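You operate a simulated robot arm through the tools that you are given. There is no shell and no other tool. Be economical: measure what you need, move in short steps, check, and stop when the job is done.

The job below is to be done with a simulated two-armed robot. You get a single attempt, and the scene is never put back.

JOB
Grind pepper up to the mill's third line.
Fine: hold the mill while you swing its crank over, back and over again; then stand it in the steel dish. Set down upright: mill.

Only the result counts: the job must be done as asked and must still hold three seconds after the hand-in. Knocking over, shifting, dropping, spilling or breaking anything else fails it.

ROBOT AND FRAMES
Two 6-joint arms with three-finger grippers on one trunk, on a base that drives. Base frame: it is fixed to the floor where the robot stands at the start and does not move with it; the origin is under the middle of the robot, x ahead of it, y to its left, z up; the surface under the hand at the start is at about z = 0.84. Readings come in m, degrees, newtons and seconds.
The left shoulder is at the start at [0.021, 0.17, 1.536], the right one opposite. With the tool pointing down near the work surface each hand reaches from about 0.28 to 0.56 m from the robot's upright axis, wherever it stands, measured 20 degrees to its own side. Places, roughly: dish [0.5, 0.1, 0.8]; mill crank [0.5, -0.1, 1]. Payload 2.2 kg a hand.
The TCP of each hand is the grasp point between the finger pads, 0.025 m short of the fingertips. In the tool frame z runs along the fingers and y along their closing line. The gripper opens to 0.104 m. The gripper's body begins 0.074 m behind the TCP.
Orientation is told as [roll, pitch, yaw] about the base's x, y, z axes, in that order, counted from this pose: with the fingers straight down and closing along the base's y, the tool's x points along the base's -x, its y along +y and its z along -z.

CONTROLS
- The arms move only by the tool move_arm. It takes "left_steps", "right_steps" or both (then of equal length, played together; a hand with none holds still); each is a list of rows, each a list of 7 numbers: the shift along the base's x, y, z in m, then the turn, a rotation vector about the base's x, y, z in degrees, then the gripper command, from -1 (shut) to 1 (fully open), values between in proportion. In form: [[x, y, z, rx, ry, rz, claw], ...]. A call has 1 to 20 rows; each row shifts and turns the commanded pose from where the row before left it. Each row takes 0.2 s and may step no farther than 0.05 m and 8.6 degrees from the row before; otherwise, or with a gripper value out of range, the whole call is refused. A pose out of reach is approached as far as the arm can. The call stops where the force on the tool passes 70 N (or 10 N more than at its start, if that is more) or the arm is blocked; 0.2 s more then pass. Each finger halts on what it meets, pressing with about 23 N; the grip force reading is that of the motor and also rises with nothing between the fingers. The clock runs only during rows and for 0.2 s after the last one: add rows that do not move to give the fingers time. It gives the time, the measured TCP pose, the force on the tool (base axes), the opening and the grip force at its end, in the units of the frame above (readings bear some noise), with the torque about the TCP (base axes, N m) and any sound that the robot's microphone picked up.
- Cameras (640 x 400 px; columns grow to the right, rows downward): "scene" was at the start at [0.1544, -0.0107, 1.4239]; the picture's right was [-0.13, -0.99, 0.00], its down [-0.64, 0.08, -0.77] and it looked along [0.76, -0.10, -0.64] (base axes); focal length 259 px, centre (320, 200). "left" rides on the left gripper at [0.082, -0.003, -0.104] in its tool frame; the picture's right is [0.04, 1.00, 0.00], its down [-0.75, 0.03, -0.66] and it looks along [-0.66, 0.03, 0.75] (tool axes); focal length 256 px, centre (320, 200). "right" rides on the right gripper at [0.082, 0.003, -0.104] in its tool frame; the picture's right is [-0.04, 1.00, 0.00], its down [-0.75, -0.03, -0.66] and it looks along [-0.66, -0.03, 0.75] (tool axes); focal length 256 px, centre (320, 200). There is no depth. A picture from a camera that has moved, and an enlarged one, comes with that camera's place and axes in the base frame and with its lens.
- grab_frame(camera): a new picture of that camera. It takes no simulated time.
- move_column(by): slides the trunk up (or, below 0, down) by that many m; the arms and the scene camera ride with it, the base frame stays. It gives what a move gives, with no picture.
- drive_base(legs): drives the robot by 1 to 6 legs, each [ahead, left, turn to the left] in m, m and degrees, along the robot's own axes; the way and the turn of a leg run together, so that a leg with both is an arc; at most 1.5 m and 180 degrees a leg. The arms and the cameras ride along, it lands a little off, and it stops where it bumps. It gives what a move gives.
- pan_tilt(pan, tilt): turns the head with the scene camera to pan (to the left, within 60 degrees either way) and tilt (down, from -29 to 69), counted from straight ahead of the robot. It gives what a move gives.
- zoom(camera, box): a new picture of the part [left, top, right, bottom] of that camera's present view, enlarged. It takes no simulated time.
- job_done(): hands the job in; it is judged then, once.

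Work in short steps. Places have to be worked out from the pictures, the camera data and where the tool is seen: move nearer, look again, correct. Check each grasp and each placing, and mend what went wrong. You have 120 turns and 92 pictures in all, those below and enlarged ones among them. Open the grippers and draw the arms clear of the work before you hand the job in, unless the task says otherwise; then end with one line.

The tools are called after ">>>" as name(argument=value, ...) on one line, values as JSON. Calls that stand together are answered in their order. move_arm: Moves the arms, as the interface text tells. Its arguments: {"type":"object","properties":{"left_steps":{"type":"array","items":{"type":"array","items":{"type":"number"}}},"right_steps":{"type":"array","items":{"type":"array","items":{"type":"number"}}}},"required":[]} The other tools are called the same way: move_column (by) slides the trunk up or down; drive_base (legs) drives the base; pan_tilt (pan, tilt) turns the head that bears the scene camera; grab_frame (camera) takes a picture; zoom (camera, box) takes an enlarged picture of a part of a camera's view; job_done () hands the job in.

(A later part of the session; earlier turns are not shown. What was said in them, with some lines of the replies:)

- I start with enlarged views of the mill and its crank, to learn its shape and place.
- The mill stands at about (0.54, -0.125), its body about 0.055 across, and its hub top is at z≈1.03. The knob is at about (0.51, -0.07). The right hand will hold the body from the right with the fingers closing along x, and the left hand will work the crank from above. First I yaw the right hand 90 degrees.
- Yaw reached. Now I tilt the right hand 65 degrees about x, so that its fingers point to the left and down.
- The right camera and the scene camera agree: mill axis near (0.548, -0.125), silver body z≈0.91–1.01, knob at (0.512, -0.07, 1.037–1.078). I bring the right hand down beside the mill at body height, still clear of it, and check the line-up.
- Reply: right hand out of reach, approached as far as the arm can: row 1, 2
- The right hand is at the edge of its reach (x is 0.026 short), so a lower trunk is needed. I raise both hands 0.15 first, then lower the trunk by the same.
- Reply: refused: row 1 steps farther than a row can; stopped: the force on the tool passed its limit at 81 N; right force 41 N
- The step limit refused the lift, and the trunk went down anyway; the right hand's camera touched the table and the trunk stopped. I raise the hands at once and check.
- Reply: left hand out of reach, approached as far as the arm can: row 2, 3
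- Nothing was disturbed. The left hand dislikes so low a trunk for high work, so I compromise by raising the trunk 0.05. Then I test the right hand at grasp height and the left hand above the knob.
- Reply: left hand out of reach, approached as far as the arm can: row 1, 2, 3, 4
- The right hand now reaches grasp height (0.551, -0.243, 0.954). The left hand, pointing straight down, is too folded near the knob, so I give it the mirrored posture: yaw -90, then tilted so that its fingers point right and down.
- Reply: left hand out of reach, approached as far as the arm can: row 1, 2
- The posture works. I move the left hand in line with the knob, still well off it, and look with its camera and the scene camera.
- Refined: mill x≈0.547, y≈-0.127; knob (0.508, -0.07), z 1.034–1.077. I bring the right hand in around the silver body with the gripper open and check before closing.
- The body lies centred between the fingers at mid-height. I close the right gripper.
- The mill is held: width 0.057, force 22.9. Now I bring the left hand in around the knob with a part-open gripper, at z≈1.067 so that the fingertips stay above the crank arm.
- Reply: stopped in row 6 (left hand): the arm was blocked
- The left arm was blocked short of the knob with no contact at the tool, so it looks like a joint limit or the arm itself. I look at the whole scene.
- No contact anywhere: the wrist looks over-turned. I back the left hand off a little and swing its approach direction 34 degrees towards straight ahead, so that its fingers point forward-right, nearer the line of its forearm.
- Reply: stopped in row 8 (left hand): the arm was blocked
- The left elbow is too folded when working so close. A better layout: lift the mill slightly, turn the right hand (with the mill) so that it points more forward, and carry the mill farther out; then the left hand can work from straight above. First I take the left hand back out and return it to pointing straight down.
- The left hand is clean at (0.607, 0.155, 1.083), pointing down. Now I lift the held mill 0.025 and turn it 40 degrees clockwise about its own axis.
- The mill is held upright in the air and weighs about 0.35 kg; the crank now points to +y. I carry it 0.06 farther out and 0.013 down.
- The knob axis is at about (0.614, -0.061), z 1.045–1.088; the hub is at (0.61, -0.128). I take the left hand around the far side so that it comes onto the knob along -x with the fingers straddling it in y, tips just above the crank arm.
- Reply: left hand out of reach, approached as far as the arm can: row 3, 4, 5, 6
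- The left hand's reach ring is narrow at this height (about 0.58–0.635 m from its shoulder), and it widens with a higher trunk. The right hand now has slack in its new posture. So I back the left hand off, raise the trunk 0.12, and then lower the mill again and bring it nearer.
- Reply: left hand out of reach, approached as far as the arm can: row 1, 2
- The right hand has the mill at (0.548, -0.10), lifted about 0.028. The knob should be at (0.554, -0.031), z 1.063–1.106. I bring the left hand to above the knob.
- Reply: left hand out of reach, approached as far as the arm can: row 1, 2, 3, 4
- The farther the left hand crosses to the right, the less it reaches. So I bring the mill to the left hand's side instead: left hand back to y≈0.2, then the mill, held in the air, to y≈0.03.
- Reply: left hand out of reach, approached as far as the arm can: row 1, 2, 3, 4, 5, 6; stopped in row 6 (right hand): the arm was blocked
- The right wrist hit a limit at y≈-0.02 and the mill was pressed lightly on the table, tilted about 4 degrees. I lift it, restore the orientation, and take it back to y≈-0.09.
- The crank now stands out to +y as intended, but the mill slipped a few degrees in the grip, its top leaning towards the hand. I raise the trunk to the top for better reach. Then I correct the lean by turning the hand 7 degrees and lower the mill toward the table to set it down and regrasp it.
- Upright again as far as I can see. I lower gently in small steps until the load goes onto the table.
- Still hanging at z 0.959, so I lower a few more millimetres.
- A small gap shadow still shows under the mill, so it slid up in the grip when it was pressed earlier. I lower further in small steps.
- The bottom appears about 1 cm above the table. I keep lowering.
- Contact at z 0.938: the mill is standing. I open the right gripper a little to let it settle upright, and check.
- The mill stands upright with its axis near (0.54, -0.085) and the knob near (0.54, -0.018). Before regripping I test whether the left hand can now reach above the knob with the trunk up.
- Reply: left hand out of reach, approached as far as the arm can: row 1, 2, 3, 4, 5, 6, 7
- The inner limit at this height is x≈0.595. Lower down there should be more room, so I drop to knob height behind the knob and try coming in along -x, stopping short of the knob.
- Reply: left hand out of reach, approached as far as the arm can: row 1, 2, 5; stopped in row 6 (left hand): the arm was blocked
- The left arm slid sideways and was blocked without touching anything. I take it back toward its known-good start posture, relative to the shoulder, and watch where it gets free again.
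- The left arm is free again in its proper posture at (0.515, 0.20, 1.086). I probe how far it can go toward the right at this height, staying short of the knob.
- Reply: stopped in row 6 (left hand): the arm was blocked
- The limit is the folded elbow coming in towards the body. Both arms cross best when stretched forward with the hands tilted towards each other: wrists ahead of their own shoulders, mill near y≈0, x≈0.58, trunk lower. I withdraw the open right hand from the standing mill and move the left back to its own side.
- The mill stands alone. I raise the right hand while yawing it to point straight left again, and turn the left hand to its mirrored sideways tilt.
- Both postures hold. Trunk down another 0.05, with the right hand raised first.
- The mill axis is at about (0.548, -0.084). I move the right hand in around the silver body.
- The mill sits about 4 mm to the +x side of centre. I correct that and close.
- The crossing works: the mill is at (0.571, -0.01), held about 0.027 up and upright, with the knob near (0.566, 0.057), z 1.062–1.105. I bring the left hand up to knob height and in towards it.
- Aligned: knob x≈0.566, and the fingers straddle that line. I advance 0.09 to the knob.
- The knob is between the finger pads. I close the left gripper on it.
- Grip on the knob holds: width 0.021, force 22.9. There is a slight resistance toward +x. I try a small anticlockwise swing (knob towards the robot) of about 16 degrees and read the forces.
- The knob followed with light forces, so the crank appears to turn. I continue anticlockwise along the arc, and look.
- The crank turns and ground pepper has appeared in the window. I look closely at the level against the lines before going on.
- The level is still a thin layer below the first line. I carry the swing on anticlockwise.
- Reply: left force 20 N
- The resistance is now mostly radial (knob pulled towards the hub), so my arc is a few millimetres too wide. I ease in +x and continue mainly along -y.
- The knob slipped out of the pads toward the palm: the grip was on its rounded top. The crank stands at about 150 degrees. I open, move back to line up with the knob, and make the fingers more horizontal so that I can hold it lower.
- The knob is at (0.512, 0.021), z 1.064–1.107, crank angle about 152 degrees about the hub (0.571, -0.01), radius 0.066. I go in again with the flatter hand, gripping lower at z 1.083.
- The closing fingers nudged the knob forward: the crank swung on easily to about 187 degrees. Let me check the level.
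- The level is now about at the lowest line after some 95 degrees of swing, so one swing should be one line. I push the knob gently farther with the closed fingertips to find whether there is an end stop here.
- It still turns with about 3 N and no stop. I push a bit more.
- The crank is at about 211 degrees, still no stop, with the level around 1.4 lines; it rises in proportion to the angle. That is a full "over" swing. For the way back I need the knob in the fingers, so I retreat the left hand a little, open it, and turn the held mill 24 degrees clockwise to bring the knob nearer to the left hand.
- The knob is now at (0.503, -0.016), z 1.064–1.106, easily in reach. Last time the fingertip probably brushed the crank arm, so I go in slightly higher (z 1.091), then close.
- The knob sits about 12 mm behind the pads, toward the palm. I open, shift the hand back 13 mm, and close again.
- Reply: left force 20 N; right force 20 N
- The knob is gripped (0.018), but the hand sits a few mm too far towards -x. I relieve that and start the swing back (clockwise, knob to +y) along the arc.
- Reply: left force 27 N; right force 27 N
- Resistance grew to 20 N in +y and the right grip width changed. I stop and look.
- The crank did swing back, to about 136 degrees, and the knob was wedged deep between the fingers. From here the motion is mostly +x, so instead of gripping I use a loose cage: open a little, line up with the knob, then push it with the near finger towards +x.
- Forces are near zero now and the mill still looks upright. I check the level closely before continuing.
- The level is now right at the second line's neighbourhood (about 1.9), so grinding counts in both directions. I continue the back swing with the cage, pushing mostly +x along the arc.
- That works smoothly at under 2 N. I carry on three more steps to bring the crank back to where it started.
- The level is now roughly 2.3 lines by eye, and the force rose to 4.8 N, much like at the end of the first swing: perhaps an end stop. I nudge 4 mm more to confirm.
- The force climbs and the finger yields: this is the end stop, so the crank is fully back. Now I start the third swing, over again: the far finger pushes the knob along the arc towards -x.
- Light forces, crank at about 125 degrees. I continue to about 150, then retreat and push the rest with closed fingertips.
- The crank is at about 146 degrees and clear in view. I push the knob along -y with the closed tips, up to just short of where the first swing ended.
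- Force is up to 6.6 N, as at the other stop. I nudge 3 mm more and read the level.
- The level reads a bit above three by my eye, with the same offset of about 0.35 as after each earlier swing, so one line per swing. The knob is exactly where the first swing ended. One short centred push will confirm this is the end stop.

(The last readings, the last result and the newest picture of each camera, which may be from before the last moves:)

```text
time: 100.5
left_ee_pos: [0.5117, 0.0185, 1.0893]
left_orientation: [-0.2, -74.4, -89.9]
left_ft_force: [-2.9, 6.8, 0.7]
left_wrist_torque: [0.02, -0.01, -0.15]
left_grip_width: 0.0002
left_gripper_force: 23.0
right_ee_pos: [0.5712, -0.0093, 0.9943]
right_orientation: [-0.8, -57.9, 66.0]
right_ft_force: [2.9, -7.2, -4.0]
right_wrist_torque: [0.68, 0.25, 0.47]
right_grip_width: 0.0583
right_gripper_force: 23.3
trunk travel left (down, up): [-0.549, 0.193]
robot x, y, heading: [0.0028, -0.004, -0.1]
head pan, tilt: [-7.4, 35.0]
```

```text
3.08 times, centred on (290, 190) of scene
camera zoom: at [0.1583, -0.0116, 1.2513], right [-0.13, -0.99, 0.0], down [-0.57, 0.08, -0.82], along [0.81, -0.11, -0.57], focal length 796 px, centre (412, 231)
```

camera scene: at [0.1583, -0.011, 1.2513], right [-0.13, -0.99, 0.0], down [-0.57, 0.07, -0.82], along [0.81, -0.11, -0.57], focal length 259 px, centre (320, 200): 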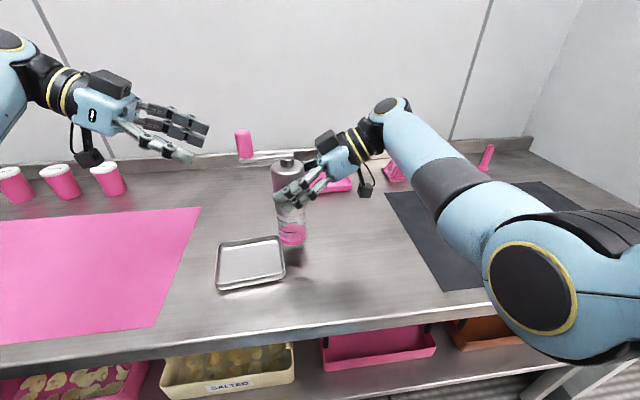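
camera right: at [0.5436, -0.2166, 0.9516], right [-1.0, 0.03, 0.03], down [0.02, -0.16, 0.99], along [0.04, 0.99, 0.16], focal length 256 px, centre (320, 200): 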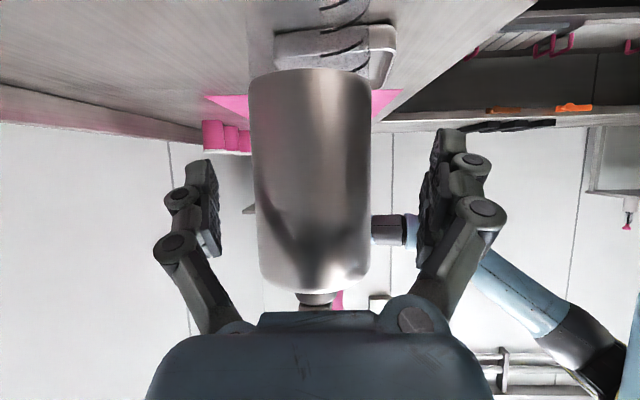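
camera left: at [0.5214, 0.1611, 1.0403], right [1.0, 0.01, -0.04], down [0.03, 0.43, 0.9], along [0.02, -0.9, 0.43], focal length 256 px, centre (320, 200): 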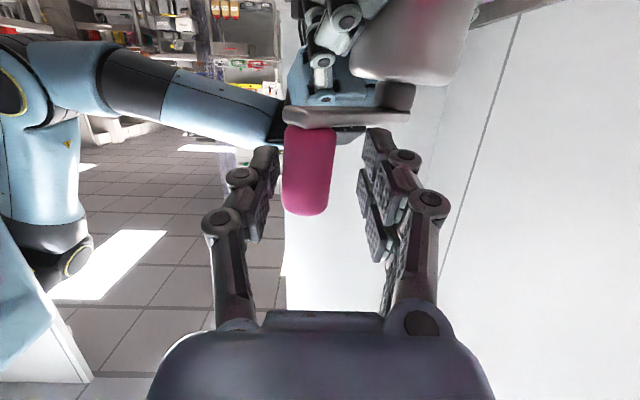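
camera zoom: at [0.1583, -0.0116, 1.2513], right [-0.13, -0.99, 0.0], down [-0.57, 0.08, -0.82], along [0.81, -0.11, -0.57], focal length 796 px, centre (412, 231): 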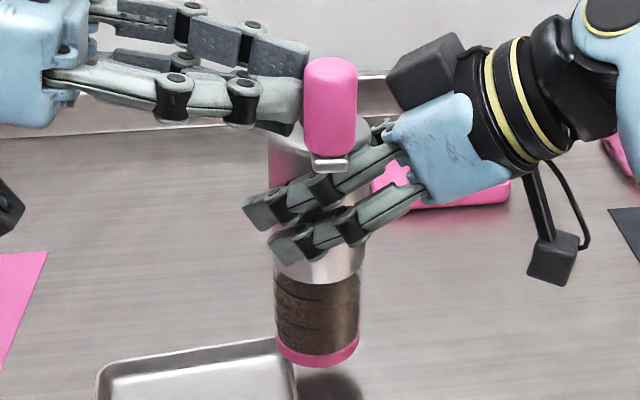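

The force stays at about 7 N whatever I push, while mid-swing it was under 2 N: the crank is on its stop and the grip limits it. Grinding is done. I withdraw the left hand and lift the mill 0.03 for the carry.

>>> move_arm(left_steps=[[0, 0.03, 0, 0, 0, 0, -1], [0, 0.04, 0, 0, 0, 0, 0], [0, 0.04, 0, 0, 0, 0, 0], [0, 0.04, 0, 0, 0, 0, 0], [0, 0.04, 0, 0, 0, 0, 0], [0, 0, 0, 0, 0, 0, 0]], right_steps=[[0, 0, 0, 0, 0, 0, -1], [0, 0, 0, 0, 0, 0, -1], [0, 0, 0.01, 0, 0, 0, -1], [0, 0, 0.01, 0, 0, 0, -1], [0, 0, 0.01, 0, 0, 0, -1], [0, 0, 0, 0, 0, 0, -1]])

>>> grab_frame(camera="scene")

```text
time: 101.9
left_ee_pos: [0.5103, 0.2098, 1.0892]
left_orientation: [-0.2, -74.4, -89.9]
left_ft_force: [0.4, 0.4, 0.3]
left_wrist_torque: [0.01, -0.02, -0.03]
left_grip_width: 0.052
left_gripper_force: 0.0
right_ee_pos: [0.5721, -0.0091, 1.0233]
right_orientation: [-0.8, -57.8, 66.0]
right_ft_force: [-0.2, 0.2, -4.4]
right_wrist_torque: [-0.02, -0.04, 0.03]
right_grip_width: 0.058
right_gripper_force: 23.0
trunk travel left (down, up): [-0.549, 0.193]
robot x, y, heading: [0.0013, 0.0005, -0.1]
head pan, tilt: [-7.4, 35.0]
```

```text
8 pictures are left
camera scene: at [0.1584, -0.0122, 1.2512], right [-0.13, -0.99, 0.0], down [-0.57, 0.08, -0.82], along [0.81, -0.11, -0.57], focal length 259 px, centre (320, 200)
```

scene: 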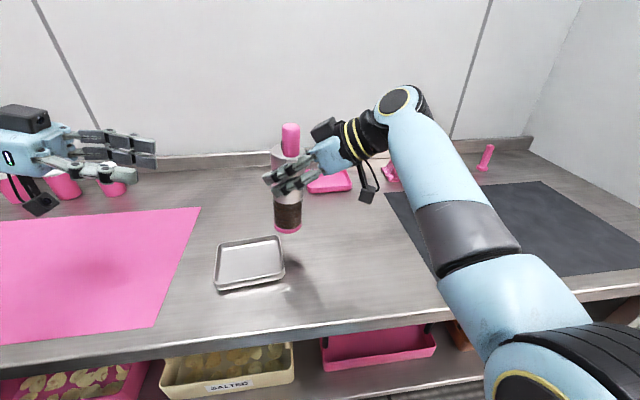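

The dish's four corners give its centre at about (0.525, 0.076), about 0.12 square. Since the right arm crosses poorly, I drive the base 0.047 back and 0.085 left, carrying the mill over the dish.

>>> drive_base(legs=[[-0.047, 0.085, 0]])

>>> zoom(camera="scene", box=[220, 110, 380, 310])

```text
time: 103.0
left_ee_pos: [0.4625, 0.2944, 1.0894]
left_orientation: [-0.1, -74.4, -90.1]
left_ft_force: [-1.1, 0.6, -0.3]
left_wrist_torque: [-0.03, 0.0, -0.01]
left_grip_width: 0.052
left_gripper_force: 0.0
right_ee_pos: [0.5239, 0.0762, 1.0242]
right_orientation: [-1.0, -57.9, 66.0]
right_ft_force: [-0.3, 1.0, -3.3]
right_wrist_torque: [-0.03, -0.02, -0.01]
right_grip_width: 0.0579
right_gripper_force: 23.7
trunk travel left (down, up): [-0.549, 0.193]
robot x, y, heading: [-0.0475, 0.0866, -0.3]
head pan, tilt: [-7.4, 35.0]
```

```text
2.00 times, centred on (300, 210) of scene
camera zoom: at [0.111, 0.0746, 1.2514], right [-0.13, -0.99, 0.0], down [-0.57, 0.07, -0.82], along [0.81, -0.11, -0.57], focal length 518 px, centre (360, 180)
```

zoom: 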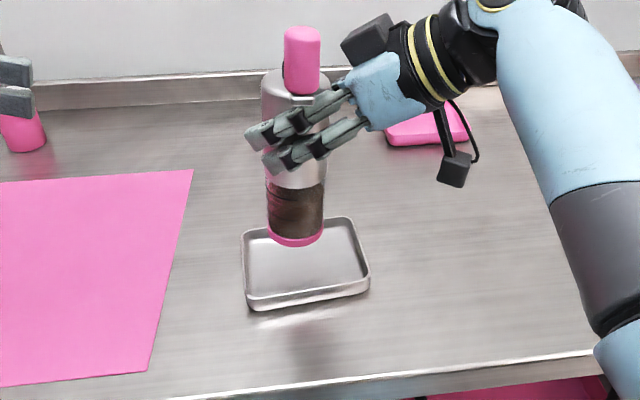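

The mill hangs over the dish (centre about (0.53, 0.079)) and leans about 4 degrees, top towards the hand. I correct the lean and lower most of the way.

>>> move_arm(right_steps=[[0.001, 0, -0.01, -3.6, 1.6, 0, -1], [0, 0, -0.02, 0, 0, 0, -1], [0, 0, -0.015, 0, 0, 0, -1], [0, 0, 0, 0, 0, 0, -1]])

>>> zoom(camera="scene", box=[240, 140, 360, 290])

```text
time: 104.0
left_ee_pos: [0.4638, 0.2934, 1.0895]
left_orientation: [-0.2, -74.4, -90.0]
left_ft_force: [0.3, 1.2, 0.2]
left_wrist_torque: [0.03, 0.04, -0.03]
left_grip_width: 0.052
left_gripper_force: 0.0
right_ee_pos: [0.5262, 0.0763, 0.9788]
right_orientation: [-0.8, -53.9, 66.1]
right_ft_force: [-0.5, 0.4, -4.0]
right_wrist_torque: [0.0, 0.02, 0.04]
right_grip_width: 0.0579
right_gripper_force: 23.0
trunk travel left (down, up): [-0.549, 0.193]
robot x, y, heading: [-0.0475, 0.0823, -0.2]
head pan, tilt: [-7.4, 35.0]
```

```text
2.67 times, centred on (300, 215) of scene
camera zoom: at [0.1116, 0.0735, 1.2513], right [-0.13, -0.99, 0.0], down [-0.57, 0.08, -0.82], along [0.81, -0.11, -0.57], focal length 690 px, centre (373, 160)
```

zoom: 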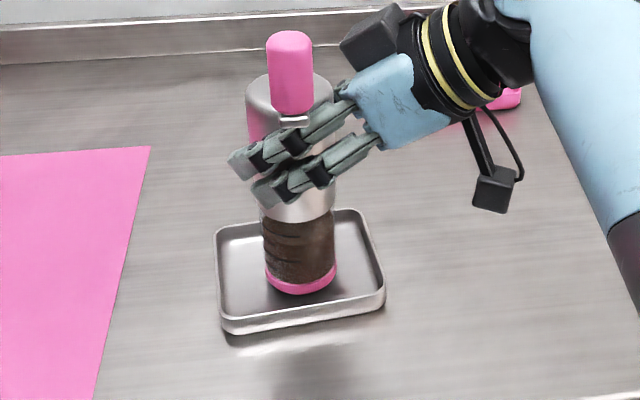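

Well inside the dish and upright. I lower in small steps to contact.

>>> move_arm(right_steps=[[0, 0, -0.004, 0, 0, 0, -1], [0, 0, -0.003, 0, 0, 0, -1], [0, 0, -0.002, 0, 0, 0, -1], [0, 0, 0, 0, 0, 0, -1]])

```text
time: 105.0
left_ee_pos: [0.4643, 0.2928, 1.0905]
left_orientation: [-0.1, -74.3, -90.1]
left_ft_force: [-0.7, -0.9, -0.5]
left_wrist_torque: [-0.03, 0.01, 0.0]
left_grip_width: 0.0521
left_gripper_force: 0.0
right_ee_pos: [0.5277, 0.0761, 0.9718]
right_orientation: [-1.0, -54.2, 66.0]
right_ft_force: [-1.0, 0.1, 6.4]
right_wrist_torque: [-0.25, 0.12, 0.0]
right_grip_width: 0.0582
right_gripper_force: 22.8
trunk travel left (down, up): [-0.549, 0.193]
robot x, y, heading: [-0.046, 0.0825, -0.1]
head pan, tilt: [-7.4, 35.0]
```

Contact: the load has gone onto the dish (+6 N). I open the gripper and let the mill settle.

>>> move_arm(right_steps=[[0, 0, 0, 0, 0, 0, 0.2], [0, 0, 0, 0, 0, 0, 0.5], [0, 0, 0, 0, 0, 0, 1], [0, 0, 0, 0, 0, 0, 1], [0, 0, 0, 0, 0, 0, 1]])

>>> zoom(camera="scene", box=[240, 140, 360, 290])

```text
time: 106.2
left_ee_pos: [0.4641, 0.2928, 1.089]
left_orientation: [-0.2, -74.4, -90.1]
left_ft_force: [-0.1, -0.6, -0.1]
left_wrist_torque: [0.0, -0.01, 0.02]
left_grip_width: 0.0521
left_gripper_force: 0.1
right_ee_pos: [0.5253, 0.075, 0.9689]
right_orientation: [-0.8, -54.0, 66.0]
right_ft_force: [-0.3, -0.2, 0.2]
right_wrist_torque: [-0.03, -0.03, 0.02]
right_grip_width: 0.1041
right_gripper_force: 0.0
trunk travel left (down, up): [-0.549, 0.193]
robot x, y, heading: [-0.0458, 0.0834, -0.3]
head pan, tilt: [-7.4, 35.0]
```

```text
2.67 times, centred on (300, 215) of scene
camera zoom: at [0.1114, 0.0734, 1.2513], right [-0.13, -0.99, 0.0], down [-0.57, 0.08, -0.82], along [0.81, -0.11, -0.57], focal length 690 px, centre (373, 160)
```

zoom: 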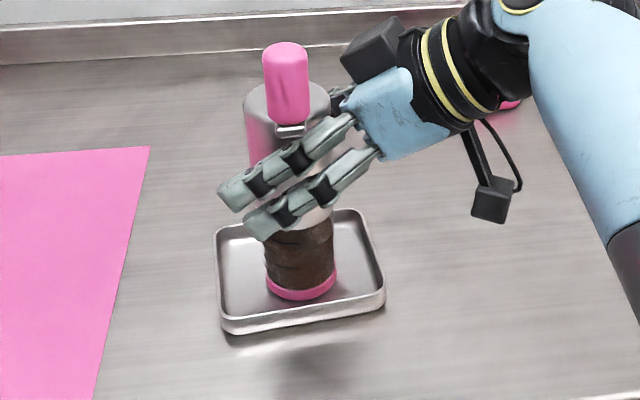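

The mill stands in the dish and the gripper is open. I back the right hand straight out along its fingers' horizontal direction.

>>> move_arm(right_steps=[[-0.008, -0.018, 0, 0, 0, 0, 1], [-0.01, -0.023, 0, 0, 0, 0, 1], [-0.012, -0.027, 0, 0, 0, 0, 1], [-0.012, -0.027, 0, 0, 0, 0, 1], [-0.01, -0.035, 0, 0, 0, 0, 1], [0, -0.045, 0.01, 0, 0, 0, 1], [0, -0.04, 0.02, 0, 0, 0, 1], [0, 0, 0, 0, 0, 0, 1]])

>>> grab_frame(camera="scene")

```text
time: 108.0
left_ee_pos: [0.4634, 0.2929, 1.0892]
left_orientation: [-0.1, -74.4, -89.9]
left_ft_force: [-0.2, 0.2, 0.5]
left_wrist_torque: [0.0, -0.02, -0.03]
left_grip_width: 0.052
left_gripper_force: 0.1
right_ee_pos: [0.4727, -0.1395, 1.0004]
right_orientation: [-0.7, -53.9, 65.9]
right_ft_force: [0.0, -0.8, 0.7]
right_wrist_torque: [-0.01, -0.03, 0.02]
right_grip_width: 0.104
right_gripper_force: 0.3
trunk travel left (down, up): [-0.549, 0.193]
robot x, y, heading: [-0.0472, 0.0826, 0.0]
head pan, tilt: [-7.4, 35.0]
```

```text
4 pictures are left
camera scene: at [0.1114, 0.0739, 1.2513], right [-0.13, -0.99, 0.0], down [-0.57, 0.08, -0.82], along [0.81, -0.11, -0.57], focal length 259 px, centre (320, 200)
```

scene: 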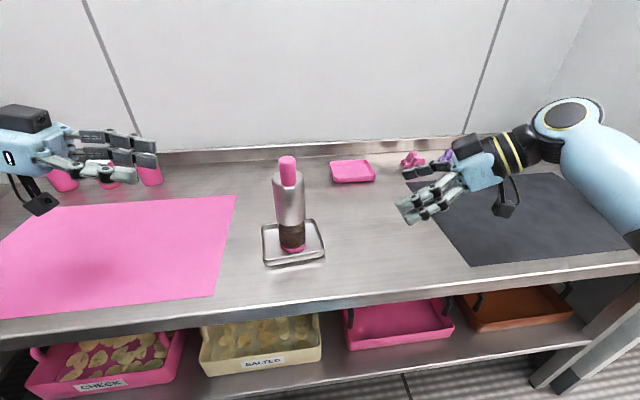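

The mill stands upright in the dish and nothing else has moved. A final close look at the level.

>>> zoom(camera="scene", box=[262, 195, 322, 260])

```text
6.15 times, centred on (292, 228) of scene
camera zoom: at [0.1114, 0.0739, 1.2513], right [-0.13, -0.99, 0.0], down [-0.57, 0.08, -0.82], along [0.81, -0.11, -0.57], focal length 1593 px, centre (492, 31)
```

zoom: 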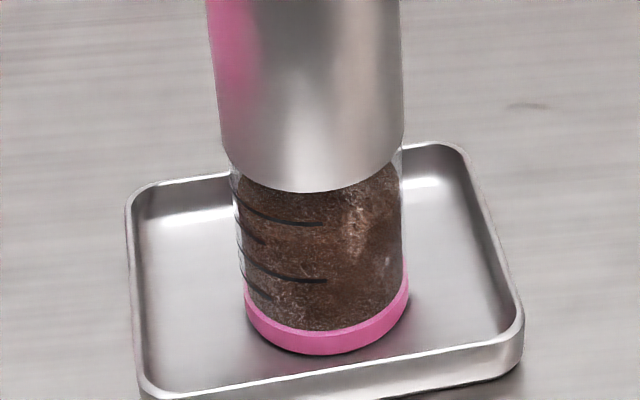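

The pepper stands at the third-line region after three full stop-to-stop swings, and the mill is steady in the dish. I open the left gripper fully, wait a moment, and hand in.

>>> move_arm(left_steps=[[0, 0.02, 0, 0, 0, 0, 1], [0, 0, 0, 0, 0, 0, 1], [0, 0, 0, 0, 0, 0, 1]])

>>> job_done()

```text
time: 108.8
left_ee_pos: [0.4633, 0.3135, 1.0909]
left_orientation: [-0.1, -74.4, -90.2]
left_ft_force: [-0.4, 0.2, 0.6]
left_wrist_torque: [0.02, -0.01, 0.0]
left_grip_width: 0.1038
left_gripper_force: 0.0
right_ee_pos: [0.4738, -0.1388, 1.0015]
right_orientation: [-0.8, -54.0, 66.1]
right_ft_force: [-0.4, -0.1, 0.2]
right_wrist_torque: [0.0, 0.01, 0.02]
right_grip_width: 0.1043
right_gripper_force: 0.1
trunk travel left (down, up): [-0.549, 0.193]
robot x, y, heading: [-0.0452, 0.086, -0.5]
head pan, tilt: [-7.4, 35.0]
```

```text
The job is handed in.
```

I held the mill, swung its crank over, back and over again, and stood it upright in the steel dish; the pepper reads at or slightly above the third line (about 3.3 by eye).
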